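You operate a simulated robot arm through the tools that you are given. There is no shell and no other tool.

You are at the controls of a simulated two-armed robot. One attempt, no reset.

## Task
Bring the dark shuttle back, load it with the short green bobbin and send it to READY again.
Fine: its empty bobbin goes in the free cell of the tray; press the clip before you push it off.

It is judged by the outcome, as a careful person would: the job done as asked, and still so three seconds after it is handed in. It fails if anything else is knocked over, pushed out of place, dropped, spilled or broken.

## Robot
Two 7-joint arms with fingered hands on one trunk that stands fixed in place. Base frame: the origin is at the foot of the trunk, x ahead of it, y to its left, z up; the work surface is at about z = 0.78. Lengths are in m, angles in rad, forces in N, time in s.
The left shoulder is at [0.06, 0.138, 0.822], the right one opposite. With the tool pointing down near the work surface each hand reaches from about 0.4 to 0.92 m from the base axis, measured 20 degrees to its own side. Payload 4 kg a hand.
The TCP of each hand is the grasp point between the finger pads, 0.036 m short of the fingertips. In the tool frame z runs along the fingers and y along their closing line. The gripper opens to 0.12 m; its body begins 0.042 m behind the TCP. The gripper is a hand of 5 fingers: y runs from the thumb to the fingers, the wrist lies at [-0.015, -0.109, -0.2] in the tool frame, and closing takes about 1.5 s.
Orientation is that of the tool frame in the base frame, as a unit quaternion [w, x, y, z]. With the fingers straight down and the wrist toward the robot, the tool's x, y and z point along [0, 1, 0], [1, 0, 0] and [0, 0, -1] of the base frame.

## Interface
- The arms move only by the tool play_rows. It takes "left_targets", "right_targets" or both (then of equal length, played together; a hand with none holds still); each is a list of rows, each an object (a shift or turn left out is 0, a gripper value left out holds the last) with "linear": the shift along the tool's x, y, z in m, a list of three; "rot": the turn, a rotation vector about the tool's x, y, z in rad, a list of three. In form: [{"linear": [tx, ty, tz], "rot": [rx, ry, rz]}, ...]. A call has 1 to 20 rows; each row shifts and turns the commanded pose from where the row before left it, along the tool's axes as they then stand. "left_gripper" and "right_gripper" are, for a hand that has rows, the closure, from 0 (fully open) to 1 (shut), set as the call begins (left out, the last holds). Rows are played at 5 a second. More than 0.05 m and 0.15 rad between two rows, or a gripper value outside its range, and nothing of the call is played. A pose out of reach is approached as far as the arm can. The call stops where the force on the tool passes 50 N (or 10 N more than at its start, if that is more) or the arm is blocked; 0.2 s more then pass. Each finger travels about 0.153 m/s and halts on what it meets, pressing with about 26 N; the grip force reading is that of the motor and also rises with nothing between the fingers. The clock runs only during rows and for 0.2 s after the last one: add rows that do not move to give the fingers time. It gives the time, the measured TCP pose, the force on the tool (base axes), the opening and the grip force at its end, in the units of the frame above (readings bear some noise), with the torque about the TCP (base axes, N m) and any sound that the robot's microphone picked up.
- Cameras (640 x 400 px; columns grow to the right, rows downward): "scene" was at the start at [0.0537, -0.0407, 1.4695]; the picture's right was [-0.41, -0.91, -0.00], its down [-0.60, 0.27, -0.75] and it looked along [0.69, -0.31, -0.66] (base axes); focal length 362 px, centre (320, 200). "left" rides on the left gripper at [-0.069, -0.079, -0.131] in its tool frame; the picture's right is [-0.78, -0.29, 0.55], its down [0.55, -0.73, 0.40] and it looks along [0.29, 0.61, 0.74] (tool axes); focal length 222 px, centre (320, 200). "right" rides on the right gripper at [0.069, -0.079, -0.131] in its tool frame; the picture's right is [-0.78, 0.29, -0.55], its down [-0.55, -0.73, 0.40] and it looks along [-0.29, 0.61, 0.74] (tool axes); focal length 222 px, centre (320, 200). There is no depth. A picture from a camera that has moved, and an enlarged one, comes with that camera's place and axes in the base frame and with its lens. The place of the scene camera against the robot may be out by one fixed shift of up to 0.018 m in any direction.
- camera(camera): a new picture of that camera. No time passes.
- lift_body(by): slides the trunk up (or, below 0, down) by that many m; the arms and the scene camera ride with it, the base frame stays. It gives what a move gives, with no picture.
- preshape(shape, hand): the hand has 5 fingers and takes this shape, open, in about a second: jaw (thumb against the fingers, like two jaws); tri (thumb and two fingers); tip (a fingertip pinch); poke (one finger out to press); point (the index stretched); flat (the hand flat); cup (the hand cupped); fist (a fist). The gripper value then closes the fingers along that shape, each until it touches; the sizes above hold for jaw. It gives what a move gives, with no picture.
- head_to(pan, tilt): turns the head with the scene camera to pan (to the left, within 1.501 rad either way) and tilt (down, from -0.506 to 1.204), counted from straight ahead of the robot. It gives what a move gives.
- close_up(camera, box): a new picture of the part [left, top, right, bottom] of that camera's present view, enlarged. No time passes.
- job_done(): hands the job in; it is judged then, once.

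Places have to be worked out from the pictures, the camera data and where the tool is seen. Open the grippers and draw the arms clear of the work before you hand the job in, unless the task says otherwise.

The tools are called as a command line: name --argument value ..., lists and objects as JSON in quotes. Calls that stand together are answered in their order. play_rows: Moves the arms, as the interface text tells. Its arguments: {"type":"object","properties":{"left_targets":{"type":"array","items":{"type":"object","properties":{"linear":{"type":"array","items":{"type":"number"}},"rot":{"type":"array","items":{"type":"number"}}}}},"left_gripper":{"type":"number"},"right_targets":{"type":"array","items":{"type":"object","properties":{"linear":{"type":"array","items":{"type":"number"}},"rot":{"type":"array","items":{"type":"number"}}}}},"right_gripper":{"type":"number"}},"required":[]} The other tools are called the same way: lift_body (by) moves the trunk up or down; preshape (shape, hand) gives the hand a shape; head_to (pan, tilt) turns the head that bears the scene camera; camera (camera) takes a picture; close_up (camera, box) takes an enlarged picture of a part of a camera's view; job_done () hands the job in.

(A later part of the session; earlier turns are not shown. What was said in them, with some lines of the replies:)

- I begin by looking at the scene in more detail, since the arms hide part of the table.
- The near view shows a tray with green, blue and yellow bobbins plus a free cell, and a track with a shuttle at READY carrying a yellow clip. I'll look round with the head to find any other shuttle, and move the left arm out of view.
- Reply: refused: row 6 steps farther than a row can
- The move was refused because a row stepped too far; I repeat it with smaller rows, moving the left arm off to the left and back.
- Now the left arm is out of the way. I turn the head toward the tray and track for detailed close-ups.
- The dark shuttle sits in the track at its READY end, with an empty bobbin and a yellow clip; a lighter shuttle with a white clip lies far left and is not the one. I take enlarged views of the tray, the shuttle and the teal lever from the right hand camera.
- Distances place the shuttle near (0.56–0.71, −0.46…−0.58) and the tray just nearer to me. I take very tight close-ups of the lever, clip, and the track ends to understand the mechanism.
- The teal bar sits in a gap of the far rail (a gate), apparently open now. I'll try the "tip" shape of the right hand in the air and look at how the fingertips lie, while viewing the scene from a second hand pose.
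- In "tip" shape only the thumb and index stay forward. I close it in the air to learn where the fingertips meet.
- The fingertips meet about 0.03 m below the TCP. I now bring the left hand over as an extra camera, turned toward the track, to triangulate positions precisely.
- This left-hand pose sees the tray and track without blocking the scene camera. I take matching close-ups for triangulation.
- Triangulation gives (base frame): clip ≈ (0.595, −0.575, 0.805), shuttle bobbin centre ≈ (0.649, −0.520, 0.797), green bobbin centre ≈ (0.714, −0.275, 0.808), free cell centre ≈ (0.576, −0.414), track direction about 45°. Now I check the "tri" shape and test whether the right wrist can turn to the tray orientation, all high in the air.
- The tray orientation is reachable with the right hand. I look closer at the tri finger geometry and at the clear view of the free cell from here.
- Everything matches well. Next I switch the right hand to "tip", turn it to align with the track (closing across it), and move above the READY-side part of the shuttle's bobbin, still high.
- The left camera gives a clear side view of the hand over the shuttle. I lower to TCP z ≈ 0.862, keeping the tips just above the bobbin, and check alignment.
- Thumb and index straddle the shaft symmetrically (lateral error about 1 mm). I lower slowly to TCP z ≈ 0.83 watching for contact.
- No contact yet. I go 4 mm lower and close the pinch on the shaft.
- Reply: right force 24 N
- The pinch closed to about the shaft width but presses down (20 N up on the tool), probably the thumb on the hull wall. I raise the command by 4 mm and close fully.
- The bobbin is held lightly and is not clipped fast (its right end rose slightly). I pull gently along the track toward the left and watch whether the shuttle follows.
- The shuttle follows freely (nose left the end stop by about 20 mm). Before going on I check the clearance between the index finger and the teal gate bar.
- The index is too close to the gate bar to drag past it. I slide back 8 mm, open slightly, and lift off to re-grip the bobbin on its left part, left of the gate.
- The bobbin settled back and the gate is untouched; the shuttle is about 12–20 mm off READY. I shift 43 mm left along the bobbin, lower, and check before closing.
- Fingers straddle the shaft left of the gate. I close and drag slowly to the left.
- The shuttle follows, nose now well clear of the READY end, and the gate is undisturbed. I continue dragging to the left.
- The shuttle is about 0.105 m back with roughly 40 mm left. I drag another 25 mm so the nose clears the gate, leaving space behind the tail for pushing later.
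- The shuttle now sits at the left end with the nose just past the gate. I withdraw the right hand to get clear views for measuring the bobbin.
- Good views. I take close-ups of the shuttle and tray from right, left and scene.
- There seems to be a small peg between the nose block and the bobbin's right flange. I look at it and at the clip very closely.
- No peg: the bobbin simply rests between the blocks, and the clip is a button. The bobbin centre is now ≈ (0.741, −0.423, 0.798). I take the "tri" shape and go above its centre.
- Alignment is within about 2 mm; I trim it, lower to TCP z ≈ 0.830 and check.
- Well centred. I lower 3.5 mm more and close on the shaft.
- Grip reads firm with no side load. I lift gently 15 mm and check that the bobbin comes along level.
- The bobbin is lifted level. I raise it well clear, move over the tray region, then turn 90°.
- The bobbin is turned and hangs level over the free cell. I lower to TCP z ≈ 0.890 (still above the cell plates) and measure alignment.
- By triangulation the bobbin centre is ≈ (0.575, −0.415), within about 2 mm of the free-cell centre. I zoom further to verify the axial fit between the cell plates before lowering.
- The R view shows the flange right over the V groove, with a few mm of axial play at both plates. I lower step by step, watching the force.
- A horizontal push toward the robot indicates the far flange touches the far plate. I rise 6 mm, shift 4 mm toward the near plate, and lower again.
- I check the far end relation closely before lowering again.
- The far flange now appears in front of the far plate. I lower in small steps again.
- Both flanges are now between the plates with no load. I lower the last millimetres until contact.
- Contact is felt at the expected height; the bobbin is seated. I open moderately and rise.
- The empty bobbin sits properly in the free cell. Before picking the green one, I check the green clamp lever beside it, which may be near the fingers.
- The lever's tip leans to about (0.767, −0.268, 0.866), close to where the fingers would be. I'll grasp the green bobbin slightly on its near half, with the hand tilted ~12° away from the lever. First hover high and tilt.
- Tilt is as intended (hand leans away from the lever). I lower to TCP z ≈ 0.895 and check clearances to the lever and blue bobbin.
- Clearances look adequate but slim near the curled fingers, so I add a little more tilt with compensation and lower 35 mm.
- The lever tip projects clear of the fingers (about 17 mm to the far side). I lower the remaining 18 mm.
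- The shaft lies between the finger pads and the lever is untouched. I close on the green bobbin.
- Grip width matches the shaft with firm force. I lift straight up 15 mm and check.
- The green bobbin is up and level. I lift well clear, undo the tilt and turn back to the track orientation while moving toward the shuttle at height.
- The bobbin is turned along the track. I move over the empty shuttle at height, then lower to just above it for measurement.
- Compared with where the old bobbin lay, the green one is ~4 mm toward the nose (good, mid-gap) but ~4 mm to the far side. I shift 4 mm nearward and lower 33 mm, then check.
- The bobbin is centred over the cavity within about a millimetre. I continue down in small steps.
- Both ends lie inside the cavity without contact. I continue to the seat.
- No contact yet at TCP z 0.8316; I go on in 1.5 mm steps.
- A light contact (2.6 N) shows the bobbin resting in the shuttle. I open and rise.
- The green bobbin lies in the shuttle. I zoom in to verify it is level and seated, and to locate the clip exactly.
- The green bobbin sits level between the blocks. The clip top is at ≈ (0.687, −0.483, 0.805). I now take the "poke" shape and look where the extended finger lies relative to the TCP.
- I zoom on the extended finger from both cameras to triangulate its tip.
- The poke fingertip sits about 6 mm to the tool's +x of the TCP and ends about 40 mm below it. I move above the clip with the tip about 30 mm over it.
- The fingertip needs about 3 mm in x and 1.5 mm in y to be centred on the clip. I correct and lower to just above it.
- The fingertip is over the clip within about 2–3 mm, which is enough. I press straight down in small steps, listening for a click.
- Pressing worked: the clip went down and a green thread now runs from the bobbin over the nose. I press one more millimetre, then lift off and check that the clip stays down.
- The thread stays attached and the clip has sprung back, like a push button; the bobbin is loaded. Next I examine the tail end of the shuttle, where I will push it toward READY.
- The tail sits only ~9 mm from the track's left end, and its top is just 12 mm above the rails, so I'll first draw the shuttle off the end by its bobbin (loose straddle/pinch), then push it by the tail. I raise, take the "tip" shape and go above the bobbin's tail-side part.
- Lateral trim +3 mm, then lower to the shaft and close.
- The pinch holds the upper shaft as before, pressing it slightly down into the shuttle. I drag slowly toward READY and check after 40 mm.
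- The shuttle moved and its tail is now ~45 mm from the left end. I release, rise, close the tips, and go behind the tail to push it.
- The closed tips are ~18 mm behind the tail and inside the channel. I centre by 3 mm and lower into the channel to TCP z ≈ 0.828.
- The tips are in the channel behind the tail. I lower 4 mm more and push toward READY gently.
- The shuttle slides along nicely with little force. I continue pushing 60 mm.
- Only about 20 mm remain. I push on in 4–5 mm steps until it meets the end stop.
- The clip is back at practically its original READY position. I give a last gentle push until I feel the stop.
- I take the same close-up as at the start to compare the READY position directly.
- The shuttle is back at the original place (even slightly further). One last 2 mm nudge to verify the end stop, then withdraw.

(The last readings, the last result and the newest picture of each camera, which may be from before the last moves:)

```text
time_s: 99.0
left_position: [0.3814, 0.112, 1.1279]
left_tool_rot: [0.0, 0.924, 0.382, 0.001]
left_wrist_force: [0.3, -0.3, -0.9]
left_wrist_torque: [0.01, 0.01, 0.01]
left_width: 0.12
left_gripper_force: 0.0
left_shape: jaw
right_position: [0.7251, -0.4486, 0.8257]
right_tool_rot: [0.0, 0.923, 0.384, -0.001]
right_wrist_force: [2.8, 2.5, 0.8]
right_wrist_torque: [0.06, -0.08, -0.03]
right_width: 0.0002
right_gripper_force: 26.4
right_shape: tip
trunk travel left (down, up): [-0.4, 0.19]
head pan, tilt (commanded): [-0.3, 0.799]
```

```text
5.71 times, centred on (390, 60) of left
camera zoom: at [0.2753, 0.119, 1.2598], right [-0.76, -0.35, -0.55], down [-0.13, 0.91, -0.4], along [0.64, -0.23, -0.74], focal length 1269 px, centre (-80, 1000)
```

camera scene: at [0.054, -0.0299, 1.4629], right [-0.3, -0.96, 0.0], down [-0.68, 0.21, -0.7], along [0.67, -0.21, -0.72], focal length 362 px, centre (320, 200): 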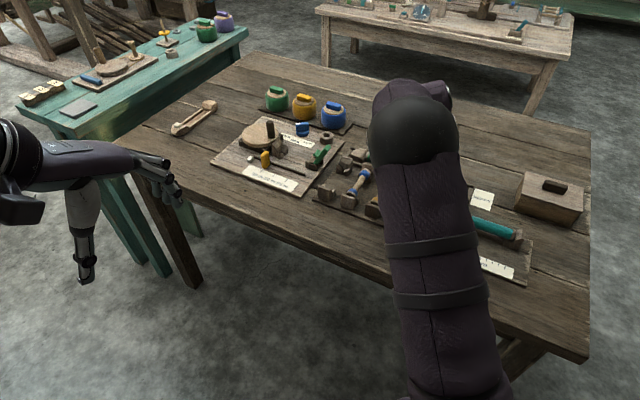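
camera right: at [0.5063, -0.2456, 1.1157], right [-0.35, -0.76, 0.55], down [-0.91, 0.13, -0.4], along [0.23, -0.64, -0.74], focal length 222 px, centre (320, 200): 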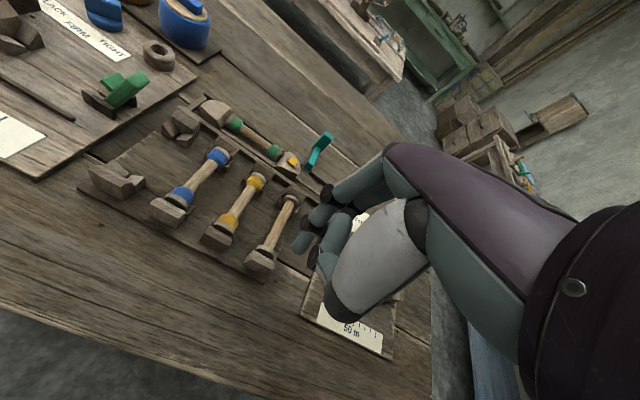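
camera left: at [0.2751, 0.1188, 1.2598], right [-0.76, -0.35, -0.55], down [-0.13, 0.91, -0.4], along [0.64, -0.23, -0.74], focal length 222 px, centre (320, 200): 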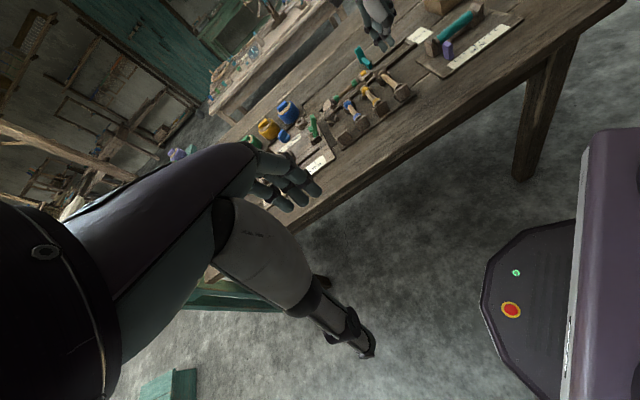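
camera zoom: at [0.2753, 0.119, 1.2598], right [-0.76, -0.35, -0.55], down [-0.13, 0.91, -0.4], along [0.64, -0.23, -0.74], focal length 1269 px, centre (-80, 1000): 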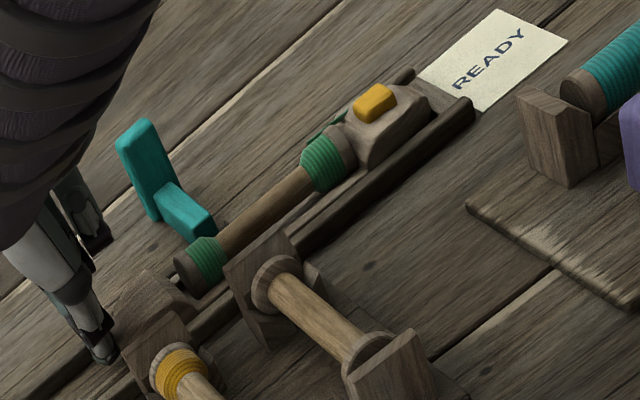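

A 3.7 N counterforce shows the nose is at the stop. I back off, rise and withdraw the right arm, then inspect everything.

play_rows --right_targets '[{"linear": [0.01, 0, 0]}, {"linear": [0, 0, -0.02]}, {"linear": [0, 0, -0.04]}, {"linear": [0, 0, -0.04]}, {"linear": [0, 0, -0.04]}, {"linear": [0, -0.04, -0.02]}, {"linear": [-0.02, -0.04, -0.02]}, {"linear": [-0.03, -0.035, -0.02]}, {"linear": [-0.035, -0.03, -0.01]}, {"linear": [-0.04, -0.02, 0]}, {"linear": [-0.04, -0.02, 0]}, {"linear": [-0.04, -0.02, 0]}, {}]'

camera --camera "scene"

camera --camera "right"

close_up --camera "left" --box '[310, 25, 430, 125]'

```text
refused: row 8 steps farther than a row can; nothing moved
```

```text
taken
camera scene: at [0.0543, -0.0297, 1.4628], right [-0.3, -0.96, 0.0], down [-0.69, 0.21, -0.7], along [0.67, -0.21, -0.72], focal length 362 px, centre (320, 200)
```

scene: 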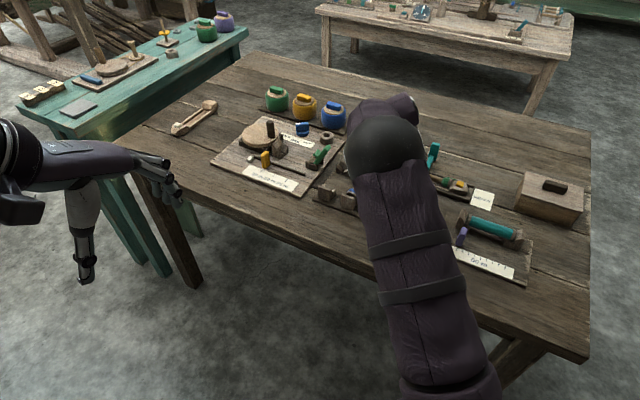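

```text
taken
camera right: at [0.7173, -0.3438, 0.9566], right [-0.35, -0.76, 0.55], down [-0.91, 0.13, -0.4], along [0.23, -0.64, -0.74], focal length 222 px, centre (320, 200)
```

right: 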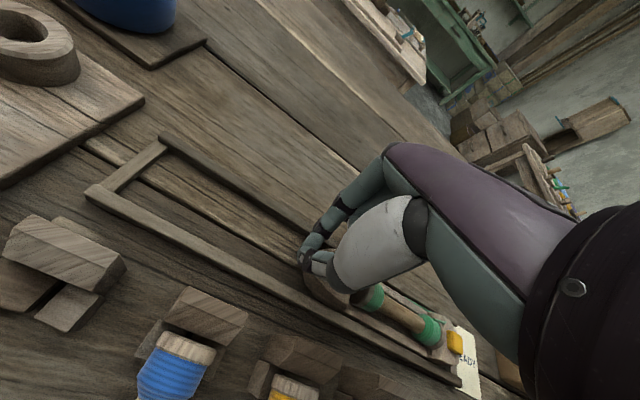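

```text
4.00 times, centred on (370, 75) of left
camera zoom: at [0.2753, 0.119, 1.2598], right [-0.76, -0.35, -0.55], down [-0.13, 0.91, -0.4], along [0.64, -0.23, -0.74], focal length 888 px, centre (120, 700)
```

zoom: 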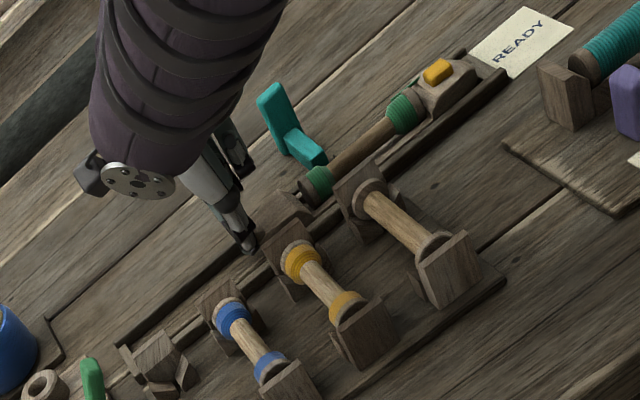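

The move was refused for one oversized row; I repeat it with smaller steps.

play_rows --right_targets '[{"linear": [0.01, 0, 0]}, {"linear": [0, 0, -0.02]}, {"linear": [0, 0, -0.04]}, {"linear": [0, 0, -0.04]}, {"linear": [0, 0, -0.04]}, {"linear": [0, -0.04, -0.02]}, {"linear": [-0.02, -0.035, -0.02]}, {"linear": [-0.03, -0.03, -0.01]}, {"linear": [-0.035, -0.03, -0.01]}, {"linear": [-0.04, -0.02, 0]}, {"linear": [-0.04, -0.02, 0]}, {"linear": [-0.04, -0.02, 0]}, {"linear": [-0.04, -0.02, 0]}, {}]'

camera --camera "scene"

close_up --camera "left" --box '[310, 25, 430, 125]'

```text
time_s: 102.0
left_position: [0.3809, 0.1107, 1.1277]
left_tool_rot: [0.0, 0.924, 0.384, 0.0]
left_wrist_force: [0.0, -0.4, -0.4]
left_wrist_torque: [0.03, -0.03, -0.02]
left_width: 0.12
left_gripper_force: 0.1
left_shape: jaw
right_position: [0.4074, -0.4661, 1.0238]
right_tool_rot: [0.0, 0.923, 0.384, 0.0]
right_wrist_force: [0.2, 0.0, -0.6]
right_wrist_torque: [0.0, -0.04, -0.03]
right_width: 0.0
right_gripper_force: 25.9
right_shape: tip
trunk travel left (down, up): [-0.4, 0.19]
head pan, tilt (commanded): [-0.3, 0.799]
```

```text
taken
camera scene: at [0.0541, -0.0299, 1.4628], right [-0.3, -0.96, 0.0], down [-0.68, 0.21, -0.7], along [0.67, -0.21, -0.72], focal length 362 px, centre (320, 200)
```

scene: 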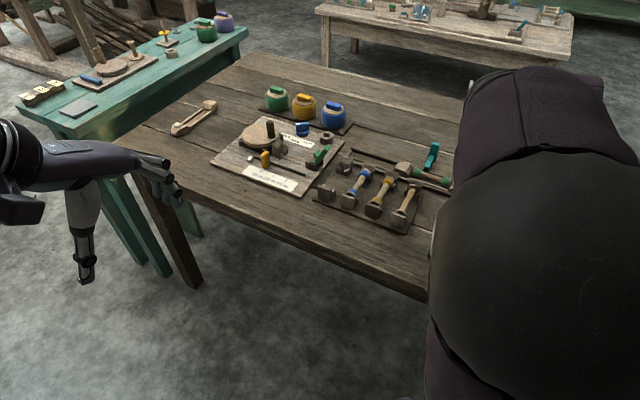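

```text
4.00 times, centred on (370, 75) of left
camera zoom: at [0.2751, 0.1188, 1.2598], right [-0.76, -0.35, -0.55], down [-0.13, 0.91, -0.4], along [0.64, -0.23, -0.74], focal length 888 px, centre (120, 700)
```

zoom: 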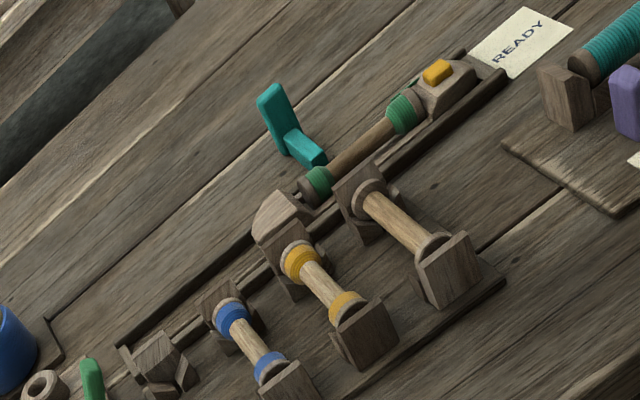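

Everything looks in place. I bring the right hand back to its starting pose (default yaw) so that the scene camera can see, then inspect the shuttle closely.

play_rows --right_targets '[{"rot": [0, 0, -0.13]}, {"rot": [0, 0, -0.13]}, {"rot": [0, 0, -0.13]}, {"rot": [0, 0, -0.13]}, {"rot": [0, 0, -0.13]}, {"rot": [0, 0, -0.13]}, {"linear": [-0.02, 0, -0.02]}, {"linear": [-0.02, 0, -0.02]}, {}]' --right_gripper 0.0

camera --camera "scene"

camera --camera "right"

close_up --camera "left" --box '[340, 30, 410, 85]'

```text
time_s: 104.0
left_position: [0.38, 0.1107, 1.1287]
left_tool_rot: [0.0, 0.924, 0.382, 0.0]
left_wrist_force: [-0.2, -0.4, 0.2]
left_wrist_torque: [-0.01, 0.02, 0.0]
left_width: 0.1199
left_gripper_force: 0.1
left_shape: jaw
right_position: [0.4057, -0.504, 1.0662]
right_tool_rot: [0.0, 0.708, 0.706, 0.0]
right_wrist_force: [0.1, 0.1, 0.7]
right_wrist_torque: [0.0, 0.0, 0.0]
right_width: 0.1197
right_gripper_force: 0.2
right_shape: tip
trunk travel left (down, up): [-0.4, 0.19]
head pan, tilt (commanded): [-0.3, 0.799]
```

```text
taken
camera scene: at [0.054, -0.0299, 1.4629], right [-0.3, -0.96, 0.0], down [-0.68, 0.21, -0.7], along [0.67, -0.21, -0.72], focal length 362 px, centre (320, 200)
```

scene: 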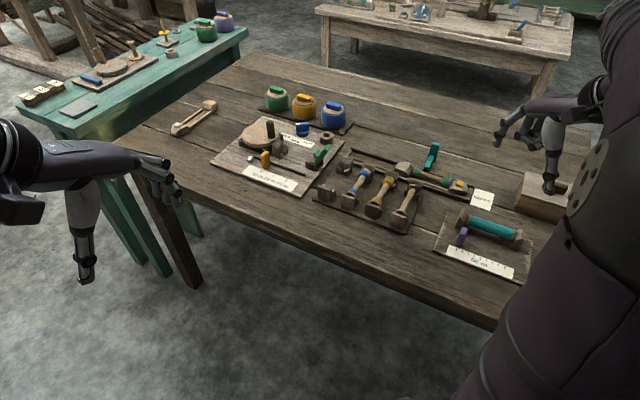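

```text
taken
camera right: at [0.3257, -0.4343, 1.1973], right [0.29, -0.79, 0.55], down [-0.74, -0.55, -0.4], along [0.61, -0.29, -0.74], focal length 222 px, centre (320, 200)
```

right: 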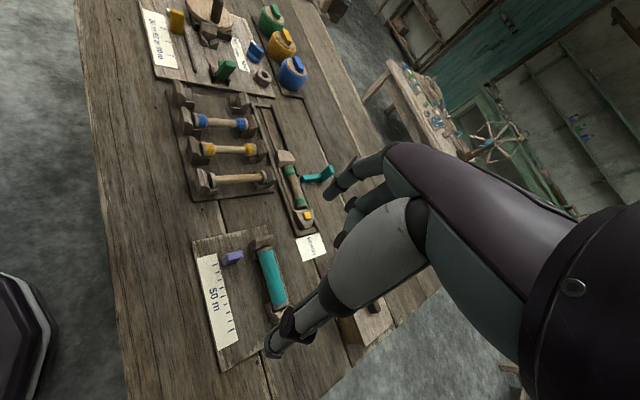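

```text
7.27 times, centred on (375, 58) of left
camera zoom: at [0.275, 0.1188, 1.2598], right [-0.76, -0.35, -0.55], down [-0.13, 0.91, -0.4], along [0.64, -0.23, -0.74], focal length 1615 px, centre (-80, 1236)
```

zoom: 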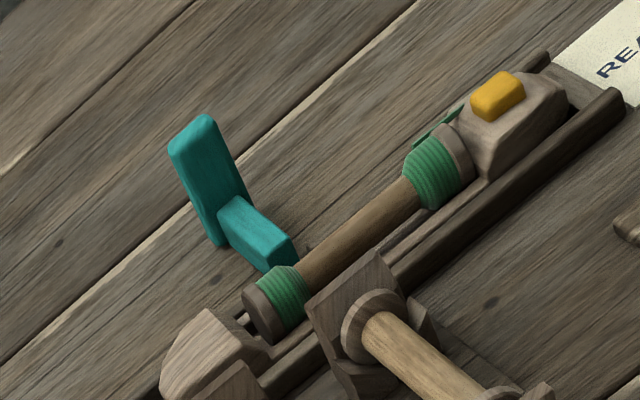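

Now detailed views of the shuttle, clip and thread from scene and right cameras.

close_up --camera "scene" --box '[390, 150, 480, 205]'

close_up --camera "scene" --box '[438, 170, 474, 198]'

close_up --camera "scene" --box '[392, 152, 436, 186]'

close_up --camera "right" --box '[265, 145, 335, 235]'

close_up --camera "scene" --box '[310, 140, 440, 240]'

```text
7.11 times, centred on (435, 178) of scene
camera zoom: at [0.054, -0.0299, 1.4629], right [-0.3, -0.96, 0.0], down [-0.68, 0.21, -0.7], along [0.67, -0.21, -0.72], focal length 2573 px, centre (-498, 360)
```

zoom: 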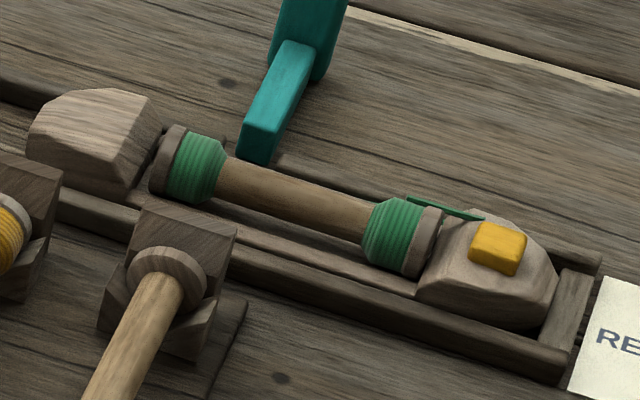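

```text
14.29 times, centred on (456, 184) of scene
camera zoom: at [0.054, -0.0299, 1.4629], right [-0.3, -0.96, 0.0], down [-0.68, 0.21, -0.7], along [0.67, -0.21, -0.72], focal length 5168 px, centre (-1623, 429)
```

zoom: 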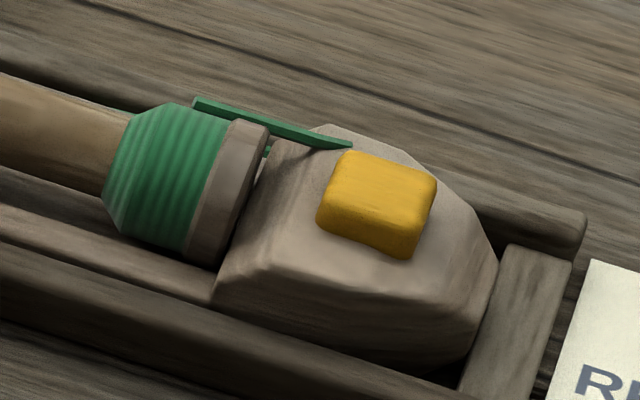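

```text
11.76 times, centred on (414, 169) of scene
camera zoom: at [0.054, -0.0299, 1.4629], right [-0.3, -0.96, 0.0], down [-0.68, 0.21, -0.7], along [0.67, -0.21, -0.72], focal length 4256 px, centre (-786, 565)
```

zoom: 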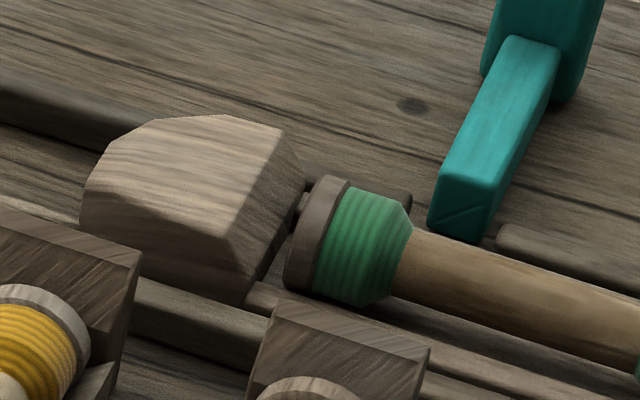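

```text
4.44 times, centred on (300, 190) of right
camera zoom: at [0.3257, -0.4343, 1.1973], right [0.29, -0.79, 0.55], down [-0.74, -0.55, -0.4], along [0.61, -0.29, -0.74], focal length 987 px, centre (409, 244)
```

zoom: 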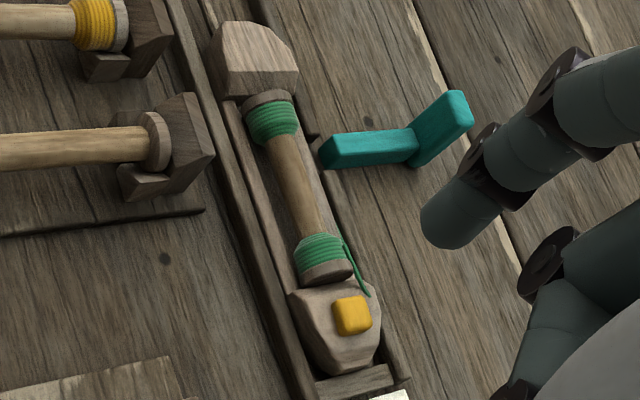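

```text
4.00 times, centred on (375, 190) of scene
camera zoom: at [0.054, -0.0299, 1.4629], right [-0.3, -0.96, 0.0], down [-0.68, 0.21, -0.7], along [0.67, -0.21, -0.72], focal length 1447 px, centre (100, 240)
```

zoom: 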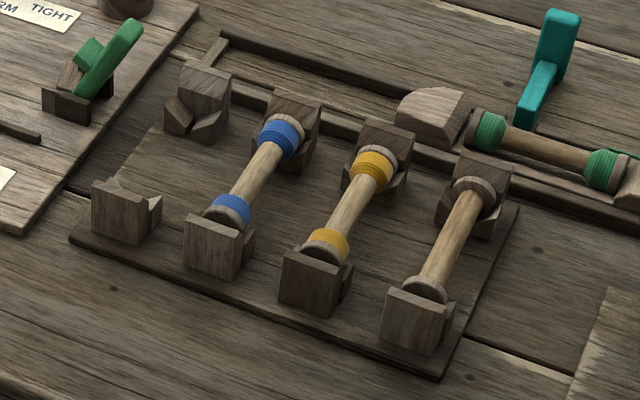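

Everything checks out: green bobbin level in the dark shuttle with its thread over the nose, nose at the READY stop, empty bobbin seated in the tray's free cell, gate and lever unmoved. I set the right hand to an open jaw and draw both arms clear.

preshape --hand "right" --shape "jaw"

play_rows --right_targets '[{"linear": [0, -0.02, -0.03]}, {"linear": [0, -0.03, -0.03]}, {"linear": [-0.01, -0.03, -0.02]}, {"linear": [-0.02, -0.03, 0]}, {}, {}]' --left_targets '[{"linear": [0.02, -0.02, 0]}, {"linear": [0.02, -0.02, 0]}, {"linear": [0.02, -0.02, 0]}, {"linear": [0.02, -0.02, 0]}, {}, {}]' --right_gripper 0.0 --left_gripper 0.0

camera --camera "scene"

close_up --camera "scene" --box '[310, 130, 550, 290]'

```text
time_s: 104.9
left_position: [0.3813, 0.1128, 1.1289]
left_tool_rot: [0.0, 0.924, 0.382, 0.0]
left_wrist_force: [0.6, 0.6, 0.3]
left_wrist_torque: [0.01, 0.02, 0.0]
left_width: 0.1199
left_gripper_force: 0.1
left_shape: jaw
right_position: [0.4056, -0.5037, 1.0643]
right_tool_rot: [0.0, 0.708, 0.706, 0.0]
right_wrist_force: [0.3, 0.0, -0.3]
right_wrist_torque: [-0.02, 0.0, -0.02]
right_width: 0.12
right_gripper_force: 0.0
right_shape: jaw
trunk travel left (down, up): [-0.4, 0.19]
head pan, tilt (commanded): [-0.3, 0.799]
```

```text
time_s: 106.3
left_position: [0.38, 0.2227, 1.1292]
left_tool_rot: [0.0, 0.924, 0.383, 0.0]
left_wrist_force: [0.3, -0.4, 0.3]
left_wrist_torque: [0.0, 0.0, -0.04]
left_width: 0.1197
left_gripper_force: 0.1
left_shape: jaw
right_position: [0.2958, -0.5356, 1.1449]
right_tool_rot: [0.0, 0.708, 0.706, 0.001]
right_wrist_force: [0.6, -0.1, -0.1]
right_wrist_torque: [0.01, 0.01, -0.01]
right_width: 0.1197
right_gripper_force: 0.1
right_shape: jaw
trunk travel left (down, up): [-0.4, 0.19]
head pan, tilt (commanded): [-0.3, 0.799]
```

```text
taken
camera scene: at [0.054, -0.0299, 1.4629], right [-0.3, -0.96, 0.0], down [-0.68, 0.21, -0.7], along [0.67, -0.21, -0.72], focal length 362 px, centre (320, 200)
```

scene: 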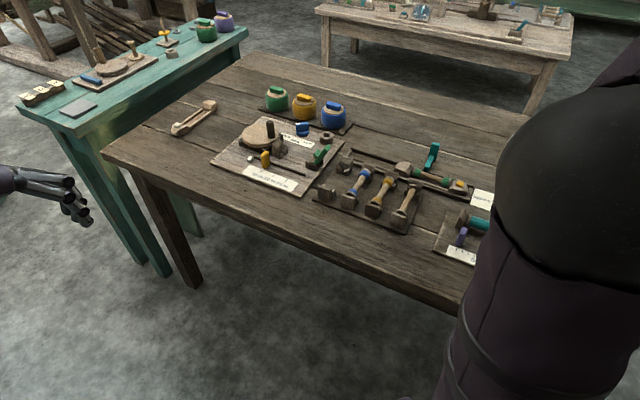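

```text
2.50 times, centred on (430, 210) of scene
camera zoom: at [0.054, -0.0299, 1.4629], right [-0.3, -0.96, 0.0], down [-0.68, 0.21, -0.7], along [0.67, -0.21, -0.72], focal length 904 px, centre (45, 175)
```

zoom: 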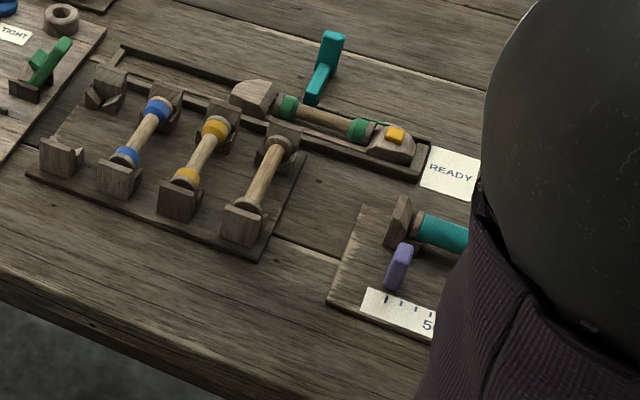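

The arms are clear, both grippers are open, and the scene matches the request: the dark shuttle is at READY with the green bobbin, and the empty bobbin is in the free cell. I hand the job in.

job_done

```text
The job is handed in.
```

The dark shuttle is back at READY with the short green bobbin loaded. Its empty bobbin is in what was the free cell of the tray.

- **Clip:** I pressed the yellow clip once after loading, before sending the shuttle off. It went down, then sprang back up when I let go. A green thread now runs from the bobbin over the nose, so I took the clip to have worked and didn't press it again.
- **Bobbin fit:** The green bobbin lies level in the shuttle but can still slide a few millimetres along its length. It now sits against the nose end.
- **READY:** I pushed the shuttle by its tail until the nose met the end stop.
- **Everything else:** In the last pictures the teal gate, the green lever, the other bobbins and the 50 m board looked undisturbed. Both grippers are open and both arms are clear of the work.
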